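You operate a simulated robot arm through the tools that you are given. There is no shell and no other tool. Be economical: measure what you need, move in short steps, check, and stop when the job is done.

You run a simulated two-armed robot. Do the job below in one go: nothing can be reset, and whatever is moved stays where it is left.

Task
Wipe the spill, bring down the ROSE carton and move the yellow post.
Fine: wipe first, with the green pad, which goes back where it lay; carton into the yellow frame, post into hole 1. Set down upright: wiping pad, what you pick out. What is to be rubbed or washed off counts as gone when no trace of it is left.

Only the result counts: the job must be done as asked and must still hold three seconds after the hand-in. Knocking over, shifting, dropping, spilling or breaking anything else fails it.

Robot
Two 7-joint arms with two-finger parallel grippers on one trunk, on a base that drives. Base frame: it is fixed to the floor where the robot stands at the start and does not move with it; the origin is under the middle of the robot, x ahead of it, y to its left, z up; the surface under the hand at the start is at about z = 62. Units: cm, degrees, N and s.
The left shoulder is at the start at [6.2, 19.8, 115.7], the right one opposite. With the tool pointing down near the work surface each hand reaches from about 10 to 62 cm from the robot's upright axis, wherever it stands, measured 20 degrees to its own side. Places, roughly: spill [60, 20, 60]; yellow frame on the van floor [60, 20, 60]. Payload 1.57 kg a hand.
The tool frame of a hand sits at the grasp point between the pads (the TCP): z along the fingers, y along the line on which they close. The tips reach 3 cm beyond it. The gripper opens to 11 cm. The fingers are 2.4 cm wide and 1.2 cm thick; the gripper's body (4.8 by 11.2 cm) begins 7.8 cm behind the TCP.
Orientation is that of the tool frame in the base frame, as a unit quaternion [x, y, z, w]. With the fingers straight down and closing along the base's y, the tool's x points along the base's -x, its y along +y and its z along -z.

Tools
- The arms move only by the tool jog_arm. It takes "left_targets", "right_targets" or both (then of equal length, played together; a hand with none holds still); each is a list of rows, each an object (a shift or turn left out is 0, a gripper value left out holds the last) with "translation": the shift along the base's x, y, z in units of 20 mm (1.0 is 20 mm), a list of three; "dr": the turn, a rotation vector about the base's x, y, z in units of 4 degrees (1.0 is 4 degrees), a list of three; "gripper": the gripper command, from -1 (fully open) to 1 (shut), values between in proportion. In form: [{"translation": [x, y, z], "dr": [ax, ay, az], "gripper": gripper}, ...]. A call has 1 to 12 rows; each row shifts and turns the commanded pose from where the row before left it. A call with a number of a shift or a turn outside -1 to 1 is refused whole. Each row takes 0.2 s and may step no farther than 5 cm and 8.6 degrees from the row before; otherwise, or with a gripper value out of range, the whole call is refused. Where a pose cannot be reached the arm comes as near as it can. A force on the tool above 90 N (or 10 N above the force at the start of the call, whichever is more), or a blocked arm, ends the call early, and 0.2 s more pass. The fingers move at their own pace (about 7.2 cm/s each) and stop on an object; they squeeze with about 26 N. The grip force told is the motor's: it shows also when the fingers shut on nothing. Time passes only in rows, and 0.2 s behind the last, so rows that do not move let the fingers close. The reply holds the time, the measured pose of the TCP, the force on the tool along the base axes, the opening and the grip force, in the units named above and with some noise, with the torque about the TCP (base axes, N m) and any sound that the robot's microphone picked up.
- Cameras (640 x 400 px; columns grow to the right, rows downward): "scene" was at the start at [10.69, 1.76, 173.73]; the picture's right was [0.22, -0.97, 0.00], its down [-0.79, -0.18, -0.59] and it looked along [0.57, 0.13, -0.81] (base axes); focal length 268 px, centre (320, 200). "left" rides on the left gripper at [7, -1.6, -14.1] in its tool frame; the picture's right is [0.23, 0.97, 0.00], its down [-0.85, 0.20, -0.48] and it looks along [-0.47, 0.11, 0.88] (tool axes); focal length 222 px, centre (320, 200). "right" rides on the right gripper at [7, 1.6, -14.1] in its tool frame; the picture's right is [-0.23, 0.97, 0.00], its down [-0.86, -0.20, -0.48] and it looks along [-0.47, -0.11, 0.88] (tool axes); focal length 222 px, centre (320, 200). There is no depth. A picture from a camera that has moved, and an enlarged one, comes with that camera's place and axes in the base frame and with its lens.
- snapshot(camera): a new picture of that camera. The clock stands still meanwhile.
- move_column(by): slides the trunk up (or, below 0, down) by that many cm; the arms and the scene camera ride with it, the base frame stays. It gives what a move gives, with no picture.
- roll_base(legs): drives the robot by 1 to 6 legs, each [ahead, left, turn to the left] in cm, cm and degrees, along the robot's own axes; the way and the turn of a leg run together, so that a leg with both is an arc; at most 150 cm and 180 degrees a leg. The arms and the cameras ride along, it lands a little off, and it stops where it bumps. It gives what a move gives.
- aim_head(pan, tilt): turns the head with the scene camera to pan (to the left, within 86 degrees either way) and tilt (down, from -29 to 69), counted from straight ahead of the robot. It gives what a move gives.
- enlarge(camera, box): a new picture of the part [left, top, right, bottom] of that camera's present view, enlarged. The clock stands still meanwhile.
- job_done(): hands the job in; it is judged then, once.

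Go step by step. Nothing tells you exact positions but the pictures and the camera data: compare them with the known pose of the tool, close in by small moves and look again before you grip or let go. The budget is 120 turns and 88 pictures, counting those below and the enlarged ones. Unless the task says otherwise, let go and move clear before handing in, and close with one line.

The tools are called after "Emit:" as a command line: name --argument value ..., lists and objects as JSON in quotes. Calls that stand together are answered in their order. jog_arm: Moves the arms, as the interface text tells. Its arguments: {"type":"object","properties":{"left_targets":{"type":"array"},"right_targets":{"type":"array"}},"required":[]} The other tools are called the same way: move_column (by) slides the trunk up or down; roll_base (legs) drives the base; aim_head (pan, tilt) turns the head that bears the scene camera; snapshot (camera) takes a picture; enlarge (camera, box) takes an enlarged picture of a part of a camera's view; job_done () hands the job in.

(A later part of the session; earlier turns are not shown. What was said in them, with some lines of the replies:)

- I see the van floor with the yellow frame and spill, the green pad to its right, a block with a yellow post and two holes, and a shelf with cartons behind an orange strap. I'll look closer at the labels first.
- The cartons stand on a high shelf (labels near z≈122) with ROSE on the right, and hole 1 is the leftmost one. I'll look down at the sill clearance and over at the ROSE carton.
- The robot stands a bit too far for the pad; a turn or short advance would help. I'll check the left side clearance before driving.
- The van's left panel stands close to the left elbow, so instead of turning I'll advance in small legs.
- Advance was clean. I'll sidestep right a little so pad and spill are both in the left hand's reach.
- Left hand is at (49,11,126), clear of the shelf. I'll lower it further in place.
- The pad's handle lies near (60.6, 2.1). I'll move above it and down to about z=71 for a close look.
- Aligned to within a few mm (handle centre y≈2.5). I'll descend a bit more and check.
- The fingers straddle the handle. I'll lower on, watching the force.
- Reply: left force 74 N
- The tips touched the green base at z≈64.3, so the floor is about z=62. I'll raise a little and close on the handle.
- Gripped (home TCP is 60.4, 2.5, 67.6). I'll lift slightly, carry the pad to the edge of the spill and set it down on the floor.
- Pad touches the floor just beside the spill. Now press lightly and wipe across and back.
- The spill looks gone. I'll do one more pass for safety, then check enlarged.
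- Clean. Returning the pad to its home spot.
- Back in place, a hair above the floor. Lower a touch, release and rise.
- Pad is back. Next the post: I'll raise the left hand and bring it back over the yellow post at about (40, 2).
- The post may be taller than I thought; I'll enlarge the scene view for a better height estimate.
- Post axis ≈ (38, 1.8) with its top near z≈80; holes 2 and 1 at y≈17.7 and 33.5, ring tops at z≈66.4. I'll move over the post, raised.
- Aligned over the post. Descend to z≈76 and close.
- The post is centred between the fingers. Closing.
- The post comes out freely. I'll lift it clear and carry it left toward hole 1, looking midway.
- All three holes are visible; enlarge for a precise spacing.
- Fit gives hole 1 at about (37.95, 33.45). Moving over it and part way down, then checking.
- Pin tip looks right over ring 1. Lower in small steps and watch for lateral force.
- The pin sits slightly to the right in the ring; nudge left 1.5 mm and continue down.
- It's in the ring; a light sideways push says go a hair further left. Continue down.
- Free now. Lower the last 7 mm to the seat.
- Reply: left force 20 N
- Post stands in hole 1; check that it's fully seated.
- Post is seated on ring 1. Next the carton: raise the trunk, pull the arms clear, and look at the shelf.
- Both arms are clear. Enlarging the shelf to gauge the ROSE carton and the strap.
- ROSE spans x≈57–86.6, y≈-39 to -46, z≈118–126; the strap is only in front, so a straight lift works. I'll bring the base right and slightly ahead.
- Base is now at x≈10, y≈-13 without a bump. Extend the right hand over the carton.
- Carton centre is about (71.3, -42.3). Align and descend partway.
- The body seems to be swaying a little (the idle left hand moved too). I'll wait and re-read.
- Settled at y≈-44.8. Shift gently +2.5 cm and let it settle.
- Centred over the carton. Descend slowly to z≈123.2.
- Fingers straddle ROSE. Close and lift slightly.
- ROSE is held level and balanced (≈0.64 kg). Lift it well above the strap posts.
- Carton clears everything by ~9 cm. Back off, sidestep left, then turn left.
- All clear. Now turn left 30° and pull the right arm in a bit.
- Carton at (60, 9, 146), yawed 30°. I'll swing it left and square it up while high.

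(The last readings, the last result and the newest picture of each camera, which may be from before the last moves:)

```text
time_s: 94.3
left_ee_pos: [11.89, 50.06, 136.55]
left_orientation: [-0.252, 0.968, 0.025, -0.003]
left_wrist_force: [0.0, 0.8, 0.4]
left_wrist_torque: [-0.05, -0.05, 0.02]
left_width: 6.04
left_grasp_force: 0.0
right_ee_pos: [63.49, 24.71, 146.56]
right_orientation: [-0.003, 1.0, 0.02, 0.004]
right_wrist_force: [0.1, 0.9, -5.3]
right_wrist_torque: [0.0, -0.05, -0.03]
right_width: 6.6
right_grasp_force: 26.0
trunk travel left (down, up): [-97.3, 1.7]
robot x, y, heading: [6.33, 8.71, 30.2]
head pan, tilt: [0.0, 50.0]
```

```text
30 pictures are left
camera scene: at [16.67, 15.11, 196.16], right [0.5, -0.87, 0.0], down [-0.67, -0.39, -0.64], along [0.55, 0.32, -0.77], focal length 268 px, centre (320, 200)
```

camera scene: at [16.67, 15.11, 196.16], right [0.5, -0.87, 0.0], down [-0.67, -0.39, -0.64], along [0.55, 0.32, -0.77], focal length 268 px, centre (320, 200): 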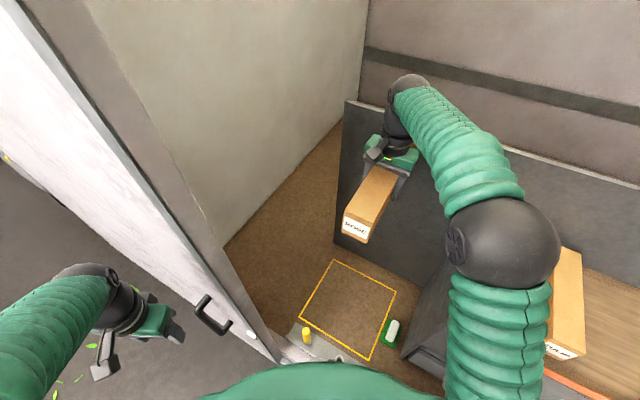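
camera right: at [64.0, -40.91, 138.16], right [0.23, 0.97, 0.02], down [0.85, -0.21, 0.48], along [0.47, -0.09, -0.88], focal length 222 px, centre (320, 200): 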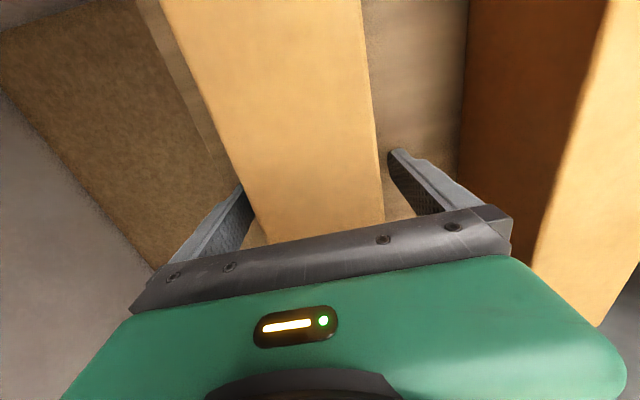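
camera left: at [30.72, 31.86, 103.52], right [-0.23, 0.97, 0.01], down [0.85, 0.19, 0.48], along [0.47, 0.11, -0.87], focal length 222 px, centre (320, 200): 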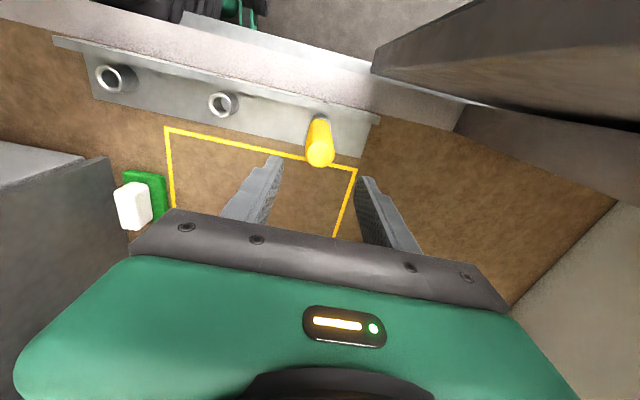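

The carton is over the frame area, squared. I'll pull the left hand back from the door handle and begin lowering the right.

Emit:
jog_arm --left_targets '[{"translation": [-1, 0, 0]}, {"translation": [-1, 0, 0]}, {"translation": [-1, 0, 0]}, {"translation": [-1, 0, 0]}, {}, {}, {}, {}, {}, {}]' --right_targets '[{"translation": [0, 0, -0.5]}, {"translation": [0, 0, -0.9]}, {"translation": [0, 0, -0.9]}, {"translation": [0, 0, -0.9]}, {"translation": [0, 0, -0.9]}, {"translation": [0, 0, -0.9]}, {"translation": [0, 0, -0.9]}, {"translation": [0, 0, -0.9]}, {"translation": [0, 0, -0.9]}, {"translation": [0, 0, -0.5]}]'

Emit:
snapshot --camera "scene"

```text
time_s: 96.5
left_ee_pos: [3.73, 50.27, 137.33]
left_orientation: [-0.251, 0.968, 0.025, 0.0]
left_wrist_force: [0.1, 1.3, -0.4]
left_wrist_torque: [-0.01, 0.0, -0.01]
left_width: 6.07
left_grasp_force: 0.0
left hand out of reach, approached as far as the arm can: row 2, 3, 4
right_ee_pos: [63.05, 24.01, 130.59]
right_orientation: [-0.002, 1.0, 0.022, 0.007]
right_wrist_force: [-1.0, -0.6, -5.3]
right_wrist_torque: [-0.01, 0.0, 0.03]
right_width: 6.58
right_grasp_force: 26.3
trunk travel left (down, up): [-97.3, 1.7]
robot x, y, heading: [5.87, 8.5, 30.1]
head pan, tilt: [0.0, 50.0]
```

```text
29 pictures are left
camera scene: at [16.14, 14.43, 196.22], right [0.5, -0.87, 0.0], down [-0.66, -0.39, -0.64], along [0.55, 0.32, -0.77], focal length 268 px, centre (320, 200)
```

scene: 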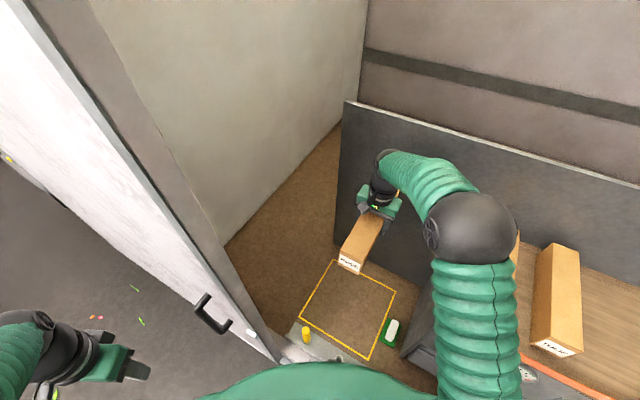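

Elbow would come near the rack's side wall when lowered, so I'll shift the base ~8 cm to the left first.

Emit:
roll_base --legs '[[4, 6.9, 0]]'

Emit:
jog_arm --right_targets '[{"translation": [-0.2, -0.3, 0]}, {"translation": [-0.2, -0.5, 0]}, {"translation": [-0.2, -0.5, 0]}, {"translation": [0, -0.5, 0]}, {"translation": [0, -0.3, 0]}, {}, {}, {}, {}]'

Emit:
move_column --by -22

Emit:
snapshot --camera "scene"

```text
time_s: 97.6
left_ee_pos: [3.81, 55.62, 137.53]
left_orientation: [-0.25, 0.968, 0.027, -0.003]
left_wrist_force: [-0.2, 0.4, -0.1]
left_wrist_torque: [0.02, -0.04, -0.02]
left_width: 6.01
left_grasp_force: 0.0
right_ee_pos: [63.39, 29.37, 130.91]
right_orientation: [0.0, 1.0, 0.03, 0.006]
right_wrist_force: [0.5, -1.9, -4.5]
right_wrist_torque: [0.07, 0.0, -0.04]
right_width: 6.59
right_grasp_force: 26.0
trunk travel left (down, up): [-97.3, 1.7]
robot x, y, heading: [6.42, 16.67, 29.9]
head pan, tilt: [0.0, 50.0]
```

```text
time_s: 99.6
left_ee_pos: [5.31, 54.7, 137.47]
left_orientation: [-0.249, 0.968, 0.025, -0.012]
left_wrist_force: [-0.1, -0.4, -0.5]
left_wrist_torque: [0.0, -0.01, -0.04]
left_width: 6.07
left_grasp_force: 0.0
right_ee_pos: [63.73, 24.37, 130.21]
right_orientation: [0.001, 1.0, 0.031, 0.002]
right_wrist_force: [0.7, -1.0, -5.2]
right_wrist_torque: [0.05, 0.02, -0.05]
right_width: 6.59
right_grasp_force: 26.4
trunk travel left (down, up): [-97.3, 1.7]
robot x, y, heading: [6.37, 15.94, 29.9]
head pan, tilt: [0.0, 50.0]
```

```text
time_s: 101.9
left_ee_pos: [3.76, 57.0, 114.92]
left_orientation: [-0.251, 0.968, 0.019, -0.007]
left_wrist_force: [0.0, -0.2, 0.2]
left_wrist_torque: [0.0, -0.03, 0.0]
left_width: 6.03
left_grasp_force: 0.1
right_ee_pos: [62.27, 26.63, 108.62]
right_orientation: [-0.002, 1.0, 0.023, 0.007]
right_wrist_force: [-0.3, 1.0, -5.0]
right_wrist_torque: [-0.03, -0.06, 0.0]
right_width: 6.61
right_grasp_force: 26.1
trunk travel left (down, up): [-75.3, 23.7]
robot x, y, heading: [6.05, 16.31, 30.1]
head pan, tilt: [0.0, 50.0]
```

```text
28 pictures are left
camera scene: at [15.69, 22.84, 174.23], right [0.5, -0.87, 0.01], down [-0.66, -0.39, -0.64], along [0.56, 0.32, -0.77], focal length 268 px, centre (320, 200)
```

scene: 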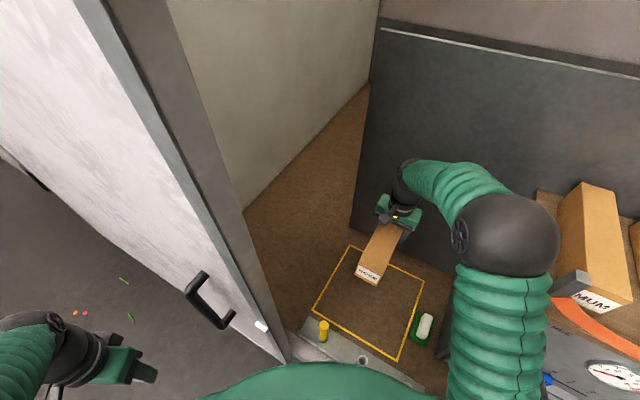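

Lower on; elbow stays left of the rack. Levelling slightly too.

Emit:
jog_arm --right_targets '[{"translation": [0, 0, -0.5], "dr": [-0.1, 0, 0]}, {"translation": [0, -0.1, -0.9], "dr": [-0.1, 0, 0]}, {"translation": [0, -0.1, -0.9], "dr": [-0.1, 0, 0]}, {"translation": [0, -0.1, -0.9]}, {"translation": [0, -0.1, -0.9]}, {"translation": [0, 0, -0.9]}, {"translation": [0, 0, -0.9]}, {"translation": [0, 0, -0.9]}, {"translation": [0, 0, -0.9]}, {"translation": [0, 0, -0.5]}]'

Emit:
snapshot --camera "scene"

```text
time_s: 104.1
left_ee_pos: [4.32, 56.3, 115.28]
left_orientation: [-0.25, 0.968, 0.021, -0.008]
left_wrist_force: [0.6, -0.4, 0.2]
left_wrist_torque: [-0.01, 0.01, -0.04]
left_width: 6.03
left_grasp_force: 0.1
right_ee_pos: [62.62, 25.1, 92.08]
right_orientation: [0.0, 1.0, 0.016, 0.005]
right_wrist_force: [1.1, 0.4, -4.6]
right_wrist_torque: [0.0, -0.07, -0.01]
right_width: 6.6
right_grasp_force: 26.3
trunk travel left (down, up): [-75.3, 23.7]
robot x, y, heading: [6.71, 16.62, 30.1]
head pan, tilt: [0.0, 50.0]
```

```text
27 pictures are left
camera scene: at [16.4, 21.79, 174.22], right [0.5, -0.87, 0.0], down [-0.67, -0.38, -0.64], along [0.55, 0.32, -0.77], focal length 268 px, centre (320, 200)
```

scene: 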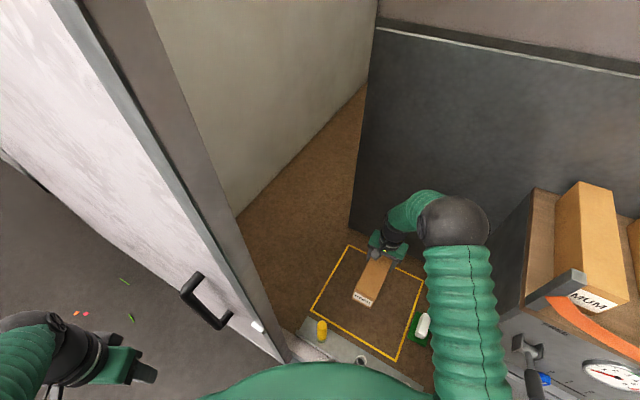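

Clear everywhere. Continue down to z≈72.

Emit:
jog_arm --right_targets '[{"translation": [0, 0, -0.5]}, {"translation": [0, 0, -0.9]}, {"translation": [0, 0, -0.9]}, {"translation": [0, 0, -0.9]}, {"translation": [0, 0, -0.9]}, {"translation": [0, 0, -0.9]}, {"translation": [0, 0, -0.9]}, {"translation": [0, 0, -0.9]}, {"translation": [0, 0, -0.9]}, {"translation": [0, 0, -0.8]}, {"translation": [0, 0, -0.8]}, {}]'

Emit:
jog_arm --right_targets '[{}, {}, {}, {}, {}]'

Emit:
enlarge --camera "scene" --box '[270, 190, 510, 400]'

Emit:
snapshot --camera "right"

```text
time_s: 106.7
left_ee_pos: [4.21, 56.37, 115.27]
left_orientation: [-0.251, 0.968, 0.022, -0.008]
left_wrist_force: [-0.4, 0.3, -0.6]
left_wrist_torque: [-0.02, 0.01, 0.01]
left_width: 6.08
left_grasp_force: 0.1
right_ee_pos: [62.58, 25.25, 73.65]
right_orientation: [0.001, 1.0, 0.016, 0.005]
right_wrist_force: [-0.4, -0.4, -4.2]
right_wrist_torque: [0.01, -0.04, 0.01]
right_width: 6.59
right_grasp_force: 26.1
trunk travel left (down, up): [-75.3, 23.7]
robot x, y, heading: [6.56, 16.23, 29.7]
head pan, tilt: [0.0, 50.0]
```

```text
time_s: 107.9
left_ee_pos: [4.22, 56.47, 115.17]
left_orientation: [-0.251, 0.968, 0.022, -0.008]
left_wrist_force: [-0.2, -0.2, -0.3]
left_wrist_torque: [0.01, -0.03, -0.02]
left_width: 6.08
left_grasp_force: 0.0
right_ee_pos: [62.39, 25.19, 73.59]
right_orientation: [-0.001, 1.0, 0.016, 0.005]
right_wrist_force: [0.3, -0.5, -4.8]
right_wrist_torque: [0.0, -0.03, -0.01]
right_width: 6.61
right_grasp_force: 25.4
trunk travel left (down, up): [-75.3, 23.7]
robot x, y, heading: [6.11, 16.28, 29.9]
head pan, tilt: [0.0, 50.0]
```

```text
1.90 times, centred on (390, 295) of scene
camera zoom: at [16.3, 21.9, 174.22], right [0.5, -0.87, 0.0], down [-0.66, -0.38, -0.64], along [0.55, 0.32, -0.77], focal length 511 px, centre (187, 19)
```

zoom: 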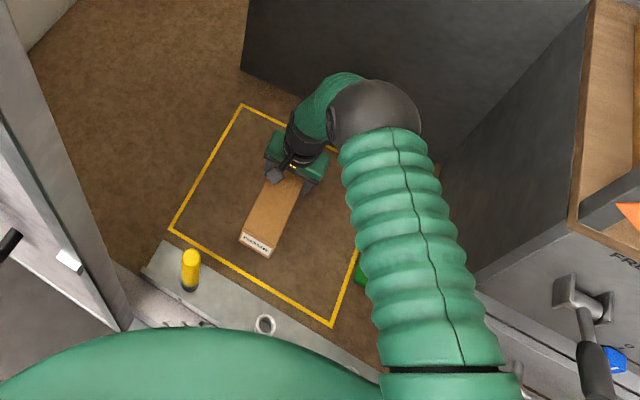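

```text
25 pictures are left
camera right: at [55.53, 26.35, 87.77], right [0.23, 0.97, 0.03], down [0.85, -0.21, 0.48], along [0.47, -0.08, -0.88], focal length 222 px, centre (320, 200)
```

right: 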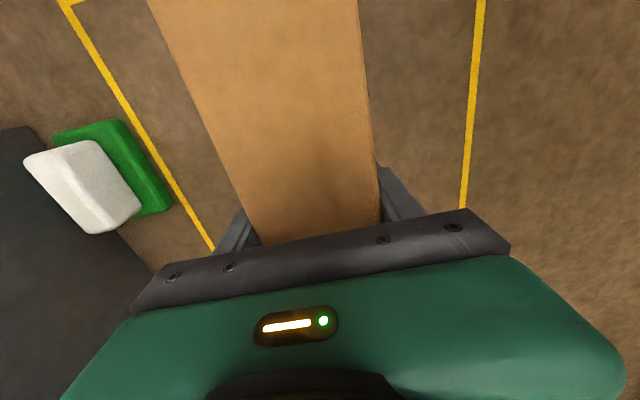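

Carton sits well inside the frame outline. Lower to contact.

Emit:
jog_arm --right_targets '[{"translation": [0, 0, -0.5], "dr": [-0.07, 0, 0]}, {"translation": [0, 0, -0.6], "dr": [-0.07, 0, 0]}, {"translation": [0, 0, -0.6]}, {"translation": [0, 0, -0.4]}, {"translation": [0, 0, -0.3]}, {}, {}]'

Emit:
jog_arm --right_targets '[{"translation": [0, 0, -0.2]}, {"translation": [0, 0, -0.1]}, {}]'

```text
time_s: 109.5
left_ee_pos: [4.22, 56.47, 115.26]
left_orientation: [-0.251, 0.968, 0.021, -0.007]
left_wrist_force: [0.4, 0.7, -0.7]
left_wrist_torque: [-0.02, -0.02, -0.02]
left_width: 6.05
left_grasp_force: 0.0
right_ee_pos: [62.58, 25.16, 68.79]
right_orientation: [-0.001, 1.0, 0.01, 0.005]
right_wrist_force: [-0.4, -0.5, -5.4]
right_wrist_torque: [-0.03, -0.03, 0.0]
right_width: 6.58
right_grasp_force: 26.3
trunk travel left (down, up): [-75.3, 23.7]
robot x, y, heading: [6.31, 16.57, 29.8]
head pan, tilt: [0.0, 50.0]
```

```text
time_s: 110.3
left_ee_pos: [4.15, 56.45, 115.2]
left_orientation: [-0.25, 0.968, 0.022, -0.007]
left_wrist_force: [1.0, 0.2, -0.5]
left_wrist_torque: [0.01, 0.01, -0.03]
left_width: 6.04
left_grasp_force: 0.1
right_ee_pos: [62.58, 25.2, 68.03]
right_orientation: [0.0, 1.0, 0.011, 0.005]
right_wrist_force: [-0.2, -0.8, -5.4]
right_wrist_torque: [-0.03, -0.05, 0.01]
right_width: 6.6
right_grasp_force: 26.1
trunk travel left (down, up): [-75.3, 23.7]
robot x, y, heading: [6.26, 16.11, 29.9]
head pan, tilt: [0.0, 50.0]
```

Emit:
jog_arm --right_targets '[{"translation": [0, 0, -0.15]}, {"translation": [0, 0, -0.1]}, {}]'

```text
time_s: 111.1
left_ee_pos: [4.2, 56.34, 115.16]
left_orientation: [-0.251, 0.968, 0.022, -0.008]
left_wrist_force: [0.5, -0.6, 0.1]
left_wrist_torque: [-0.01, -0.01, 0.04]
left_width: 6.04
left_grasp_force: 0.0
right_ee_pos: [62.59, 25.29, 67.52]
right_orientation: [0.0, 1.0, 0.012, 0.006]
right_wrist_force: [-0.3, -0.1, -5.4]
right_wrist_torque: [0.0, -0.04, 0.05]
right_width: 6.58
right_grasp_force: 25.9
trunk travel left (down, up): [-75.3, 23.7]
robot x, y, heading: [6.58, 16.5, 30.1]
head pan, tilt: [0.0, 50.0]
```

The carton still hangs freely at z 67.5; go on in 2 mm steps until the floor takes the weight.

Emit:
jog_arm --right_targets '[{"translation": [0, 0, -0.1]}, {"translation": [0, 0, -0.1]}, {}]'

Emit:
jog_arm --right_targets '[{"translation": [0, 0, -0.1]}, {"translation": [0, 0, -0.05]}, {}]'

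```text
time_s: 111.9
left_ee_pos: [4.33, 56.32, 115.26]
left_orientation: [-0.25, 0.968, 0.021, -0.007]
left_wrist_force: [-0.6, 0.1, 0.3]
left_wrist_torque: [0.0, -0.01, -0.02]
left_width: 6.05
left_grasp_force: 0.2
right_ee_pos: [62.62, 25.1, 67.37]
right_orientation: [0.0, 1.0, 0.01, 0.004]
right_wrist_force: [0.1, 0.5, -4.2]
right_wrist_torque: [0.0, -0.03, -0.02]
right_width: 6.62
right_grasp_force: 26.6
trunk travel left (down, up): [-75.3, 23.7]
robot x, y, heading: [6.67, 16.4, 30.1]
head pan, tilt: [0.0, 50.0]
```

```text
time_s: 112.7
left_ee_pos: [4.23, 56.33, 115.17]
left_orientation: [-0.25, 0.968, 0.021, -0.007]
left_wrist_force: [0.4, 0.2, 0.6]
left_wrist_torque: [0.02, 0.05, 0.01]
left_width: 6.04
left_grasp_force: 0.1
right_ee_pos: [62.69, 25.24, 66.87]
right_orientation: [0.0, 1.0, 0.01, 0.005]
right_wrist_force: [-0.4, -0.5, -5.8]
right_wrist_torque: [0.0, -0.02, -0.03]
right_width: 6.56
right_grasp_force: 25.6
trunk travel left (down, up): [-75.3, 23.7]
robot x, y, heading: [6.39, 16.66, 30.2]
head pan, tilt: [0.0, 50.0]
```

Emit:
jog_arm --right_targets '[{"translation": [0, 0, -0.1]}, {"translation": [0, 0, -0.1]}, {}]'

Emit:
jog_arm --right_targets '[{"translation": [0, 0, -0.1]}, {"translation": [0, 0, -0.1]}, {}]'

Emit:
enlarge --camera "scene" --box '[340, 240, 440, 340]'

```text
time_s: 113.5
left_ee_pos: [4.3, 56.33, 115.13]
left_orientation: [-0.25, 0.968, 0.021, -0.007]
left_wrist_force: [-0.5, 0.1, 1.0]
left_wrist_torque: [0.03, -0.01, -0.01]
left_width: 6.06
left_grasp_force: 0.0
right_ee_pos: [62.48, 25.18, 66.59]
right_orientation: [-0.001, 1.0, 0.01, 0.006]
right_wrist_force: [-1.4, 0.3, -4.9]
right_wrist_torque: [0.0, -0.04, 0.0]
right_width: 6.58
right_grasp_force: 25.9
trunk travel left (down, up): [-75.3, 23.7]
robot x, y, heading: [5.81, 16.13, 30.0]
head pan, tilt: [0.0, 50.0]
```

```text
time_s: 114.3
left_ee_pos: [4.22, 56.35, 115.07]
left_orientation: [-0.251, 0.968, 0.021, -0.008]
left_wrist_force: [-1.5, -0.7, -0.2]
left_wrist_torque: [0.02, -0.01, -0.06]
left_width: 6.04
left_grasp_force: 0.1
right_ee_pos: [62.54, 25.2, 66.07]
right_orientation: [0.0, 1.0, 0.011, 0.005]
right_wrist_force: [0.1, -0.5, -4.6]
right_wrist_torque: [0.01, 0.0, -0.02]
right_width: 6.6
right_grasp_force: 25.7
trunk travel left (down, up): [-75.3, 23.7]
robot x, y, heading: [6.26, 16.33, 30.1]
head pan, tilt: [0.0, 50.0]
```

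```text
4.00 times, centred on (390, 290) of scene
camera zoom: at [16.3, 21.9, 174.22], right [0.5, -0.87, 0.0], down [-0.66, -0.38, -0.64], along [0.56, 0.32, -0.77], focal length 1074 px, centre (40, -160)
```

zoom: 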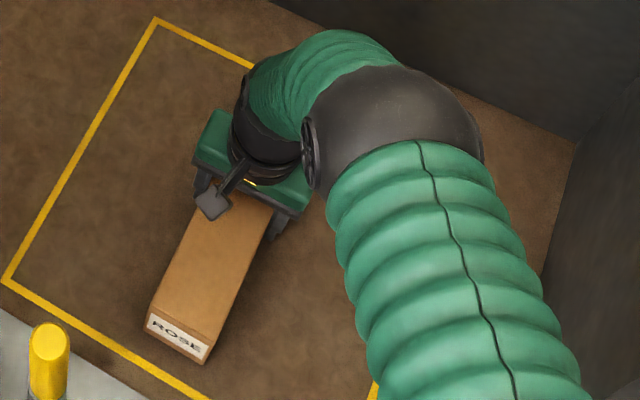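

Emit:
jog_arm --right_targets '[{"translation": [0, 0, -0.1]}, {"translation": [0, 0, -0.1]}, {}]'

Emit:
jog_arm --right_targets '[{"translation": [0, 0, -0.1]}, {"translation": [0, 0, -0.1]}, {}]'

```text
time_s: 115.1
left_ee_pos: [4.24, 56.41, 115.23]
left_orientation: [-0.251, 0.968, 0.021, -0.008]
left_wrist_force: [0.1, 0.6, -0.1]
left_wrist_torque: [-0.04, 0.01, -0.03]
left_width: 6.04
left_grasp_force: 0.2
right_ee_pos: [62.36, 25.19, 65.79]
right_orientation: [0.0, 1.0, 0.011, 0.005]
right_wrist_force: [-0.5, -0.1, -4.8]
right_wrist_torque: [0.01, -0.01, 0.01]
right_width: 6.58
right_grasp_force: 25.7
trunk travel left (down, up): [-75.3, 23.7]
robot x, y, heading: [6.67, 16.05, 30.0]
head pan, tilt: [0.0, 50.0]
```

```text
time_s: 115.9
left_ee_pos: [4.1, 56.4, 115.29]
left_orientation: [-0.251, 0.968, 0.023, -0.006]
left_wrist_force: [0.7, 0.0, -1.0]
left_wrist_torque: [0.03, 0.02, 0.01]
left_width: 6.04
left_grasp_force: 0.1
right_ee_pos: [62.59, 25.23, 65.52]
right_orientation: [0.0, 1.0, 0.012, 0.007]
right_wrist_force: [-0.6, -4.7, 17.6]
right_wrist_torque: [-0.93, 0.62, -0.21]
right_width: 6.61
right_grasp_force: 25.9
trunk travel left (down, up): [-75.3, 23.7]
robot x, y, heading: [6.24, 16.68, 29.9]
head pan, tilt: [0.0, 50.0]
```

The floor has it now. Relieve the pressure slightly, open, and rise straight up.

Emit:
jog_arm --right_targets '[{"translation": [0, 0, 0.1]}, {}, {"gripper": -0.9}, {"gripper": -0.9}, {"gripper": -0.9}, {"gripper": -0.9}]'

Emit:
jog_arm --right_targets '[{"translation": [0, 0, 0.4]}, {"translation": [0, 0, 0.7]}, {"translation": [0, 0, 0.9]}, {"translation": [0, 0, 0.9]}, {"translation": [0, 0, 0.9]}, {"translation": [0, 0, 0.9]}, {"translation": [0, 0, 0.9]}, {"translation": [0, 0, 0.9]}, {"translation": [0, 0, 0.9]}, {"translation": [0, 0, 0.9]}, {"translation": [0, 0, 0.9]}]'

Emit:
snapshot --camera "right"

Emit:
enlarge --camera "scene" --box '[290, 190, 490, 380]'

```text
time_s: 117.3
left_ee_pos: [4.22, 56.43, 115.25]
left_orientation: [-0.25, 0.968, 0.022, -0.007]
left_wrist_force: [0.1, -0.8, -0.2]
left_wrist_torque: [-0.02, -0.04, 0.03]
left_width: 6.07
left_grasp_force: 0.0
right_ee_pos: [62.51, 25.19, 65.56]
right_orientation: [0.0, 1.0, 0.01, 0.005]
right_wrist_force: [-0.1, -0.4, 0.5]
right_wrist_torque: [0.0, -0.02, 0.02]
right_width: 10.43
right_grasp_force: 0.1
trunk travel left (down, up): [-75.3, 23.7]
robot x, y, heading: [6.27, 16.37, 30.1]
head pan, tilt: [0.0, 50.0]
```

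```text
time_s: 119.7
left_ee_pos: [4.26, 56.36, 115.17]
left_orientation: [-0.251, 0.968, 0.023, -0.007]
left_wrist_force: [0.1, 0.1, 0.2]
left_wrist_torque: [0.0, 0.01, 0.01]
left_width: 6.05
left_grasp_force: 0.2
right_ee_pos: [62.47, 25.26, 84.08]
right_orientation: [0.0, 1.0, 0.011, 0.006]
right_wrist_force: [-0.5, 0.4, -0.1]
right_wrist_torque: [-0.01, 0.0, 0.04]
right_width: 10.46
right_grasp_force: 0.1
trunk travel left (down, up): [-75.3, 23.7]
robot x, y, heading: [6.54, 16.57, 29.7]
head pan, tilt: [0.0, 50.0]
```

```text
23 pictures are left
camera right: at [55.39, 26.51, 98.2], right [0.23, 0.97, 0.02], down [0.85, -0.21, 0.48], along [0.48, -0.09, -0.88], focal length 222 px, centre (320, 200)
```

right: 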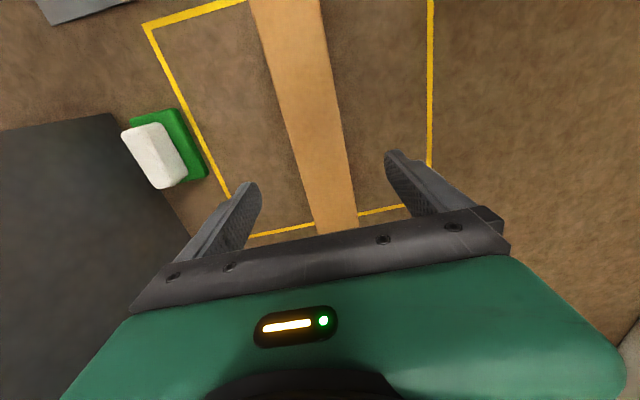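

```text
2.11 times, centred on (390, 285) of scene
camera zoom: at [16.1, 21.87, 174.23], right [0.5, -0.87, 0.0], down [-0.66, -0.38, -0.64], along [0.56, 0.32, -0.77], focal length 565 px, centre (173, 21)
```

zoom: 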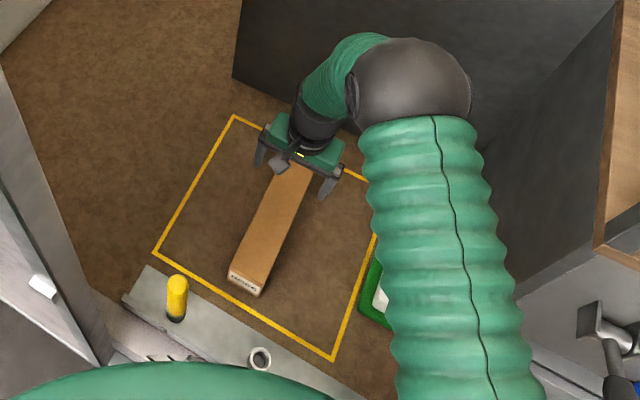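

Released. I'll raise the hand higher to check margins at both ends of the carton.

Emit:
jog_arm --right_targets '[{"translation": [0, 0, 0.9]}, {"translation": [0, 0, 0.9]}, {"translation": [0, 0, 0.9]}, {"translation": [0, 0, 0.9]}, {"translation": [0, 0, 0.9]}, {"translation": [0, 0, 0.9]}, {"translation": [0, 0, 0.9]}, {"translation": [0, 0, 0.9]}, {"translation": [0, 0, 0.9]}, {"translation": [0, 0, 0.9]}, {"translation": [0, 0, 0.9]}, {"translation": [0, 0, 0.9]}]'

Emit:
jog_arm --right_targets '[{"translation": [-0.4, 0, 0.9]}, {"translation": [-0.4, 0, 0.9]}, {"translation": [-0.4, 0, 0.9]}, {"translation": [-0.4, 0, 0.9]}, {"translation": [-0.4, 0, 0.9]}, {}, {}, {}, {}]'

Emit:
snapshot --camera "right"

Emit:
snapshot --camera "scene"

```text
time_s: 122.3
left_ee_pos: [4.19, 56.35, 115.27]
left_orientation: [-0.251, 0.968, 0.023, -0.007]
left_wrist_force: [0.5, 0.4, 0.3]
left_wrist_torque: [-0.02, -0.02, 0.03]
left_width: 6.07
left_grasp_force: 0.1
right_ee_pos: [62.47, 25.32, 105.86]
right_orientation: [0.0, 1.0, 0.01, 0.005]
right_wrist_force: [0.6, 0.9, -0.1]
right_wrist_torque: [-0.01, 0.01, -0.01]
right_width: 10.45
right_grasp_force: 0.1
trunk travel left (down, up): [-75.3, 23.7]
robot x, y, heading: [6.32, 16.48, 30.1]
head pan, tilt: [0.0, 50.0]
```

```text
time_s: 124.3
left_ee_pos: [4.21, 56.41, 115.13]
left_orientation: [-0.251, 0.968, 0.023, -0.007]
left_wrist_force: [-1.2, 0.0, 0.8]
left_wrist_torque: [0.03, 0.0, 0.0]
left_width: 6.09
left_grasp_force: 0.1
right_ee_pos: [58.63, 25.31, 114.63]
right_orientation: [0.0, 1.0, 0.011, 0.004]
right_wrist_force: [0.6, 0.4, -0.1]
right_wrist_torque: [0.04, 0.01, 0.02]
right_width: 10.45
right_grasp_force: 0.0
trunk travel left (down, up): [-75.3, 23.7]
robot x, y, heading: [6.51, 16.4, 29.9]
head pan, tilt: [0.0, 50.0]
```

```text
21 pictures are left
camera right: at [51.52, 26.53, 128.82], right [0.23, 0.97, 0.02], down [0.85, -0.21, 0.48], along [0.48, -0.09, -0.88], focal length 222 px, centre (320, 200)
```

right: 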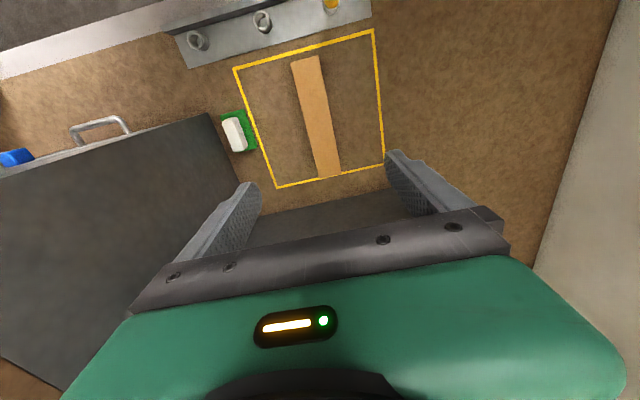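

```text
20 pictures are left
camera scene: at [16.12, 21.87, 174.24], right [0.5, -0.87, 0.0], down [-0.66, -0.38, -0.64], along [0.56, 0.32, -0.77], focal length 268 px, centre (320, 200)
```

scene: 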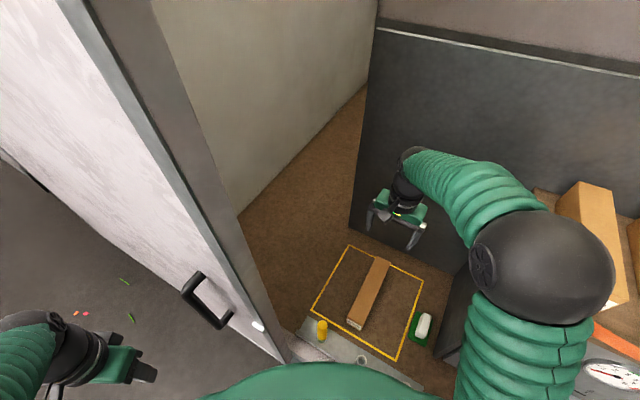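

Emit:
enlarge --camera "right" --box '[200, 10, 420, 200]'

Emit:
enlarge --camera "scene" --box '[290, 230, 450, 370]'

```text
2.11 times, centred on (310, 105) of right
camera zoom: at [51.52, 26.53, 128.82], right [0.23, 0.97, 0.02], down [0.85, -0.21, 0.48], along [0.48, -0.09, -0.88], focal length 468 px, centre (341, 400)
```

zoom: 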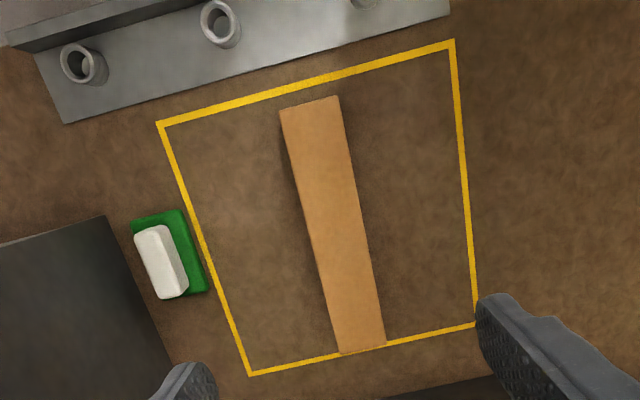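

```text
2.86 times, centred on (370, 300) of scene
camera zoom: at [16.12, 21.87, 174.24], right [0.5, -0.87, 0.0], down [-0.66, -0.38, -0.64], along [0.56, 0.32, -0.77], focal length 767 px, centre (177, -86)
```

zoom: 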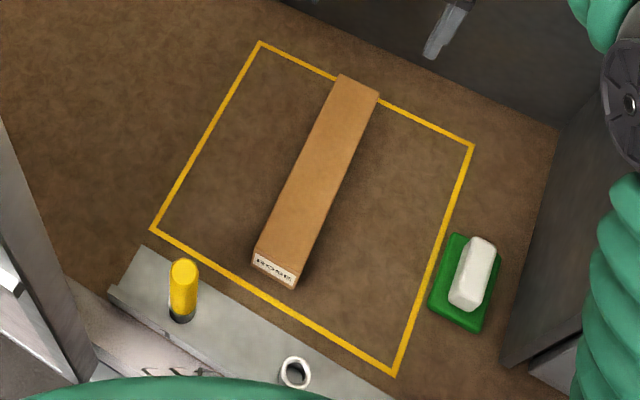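

The carton lies level inside the frame with 2–3 cm to spare at each end. The post stands in hole 1, the pad is back in its place, and no spill showed before the carton went down. Both hands are clear, so I'm handing in.

Emit:
job_done

```text
The job is handed in.
```

I wiped the spill and no trace showed afterwards. The green pad is back where it lay, the ROSE carton stands inside the yellow frame, the yellow post is seated in hole 1, and the job is handed in.
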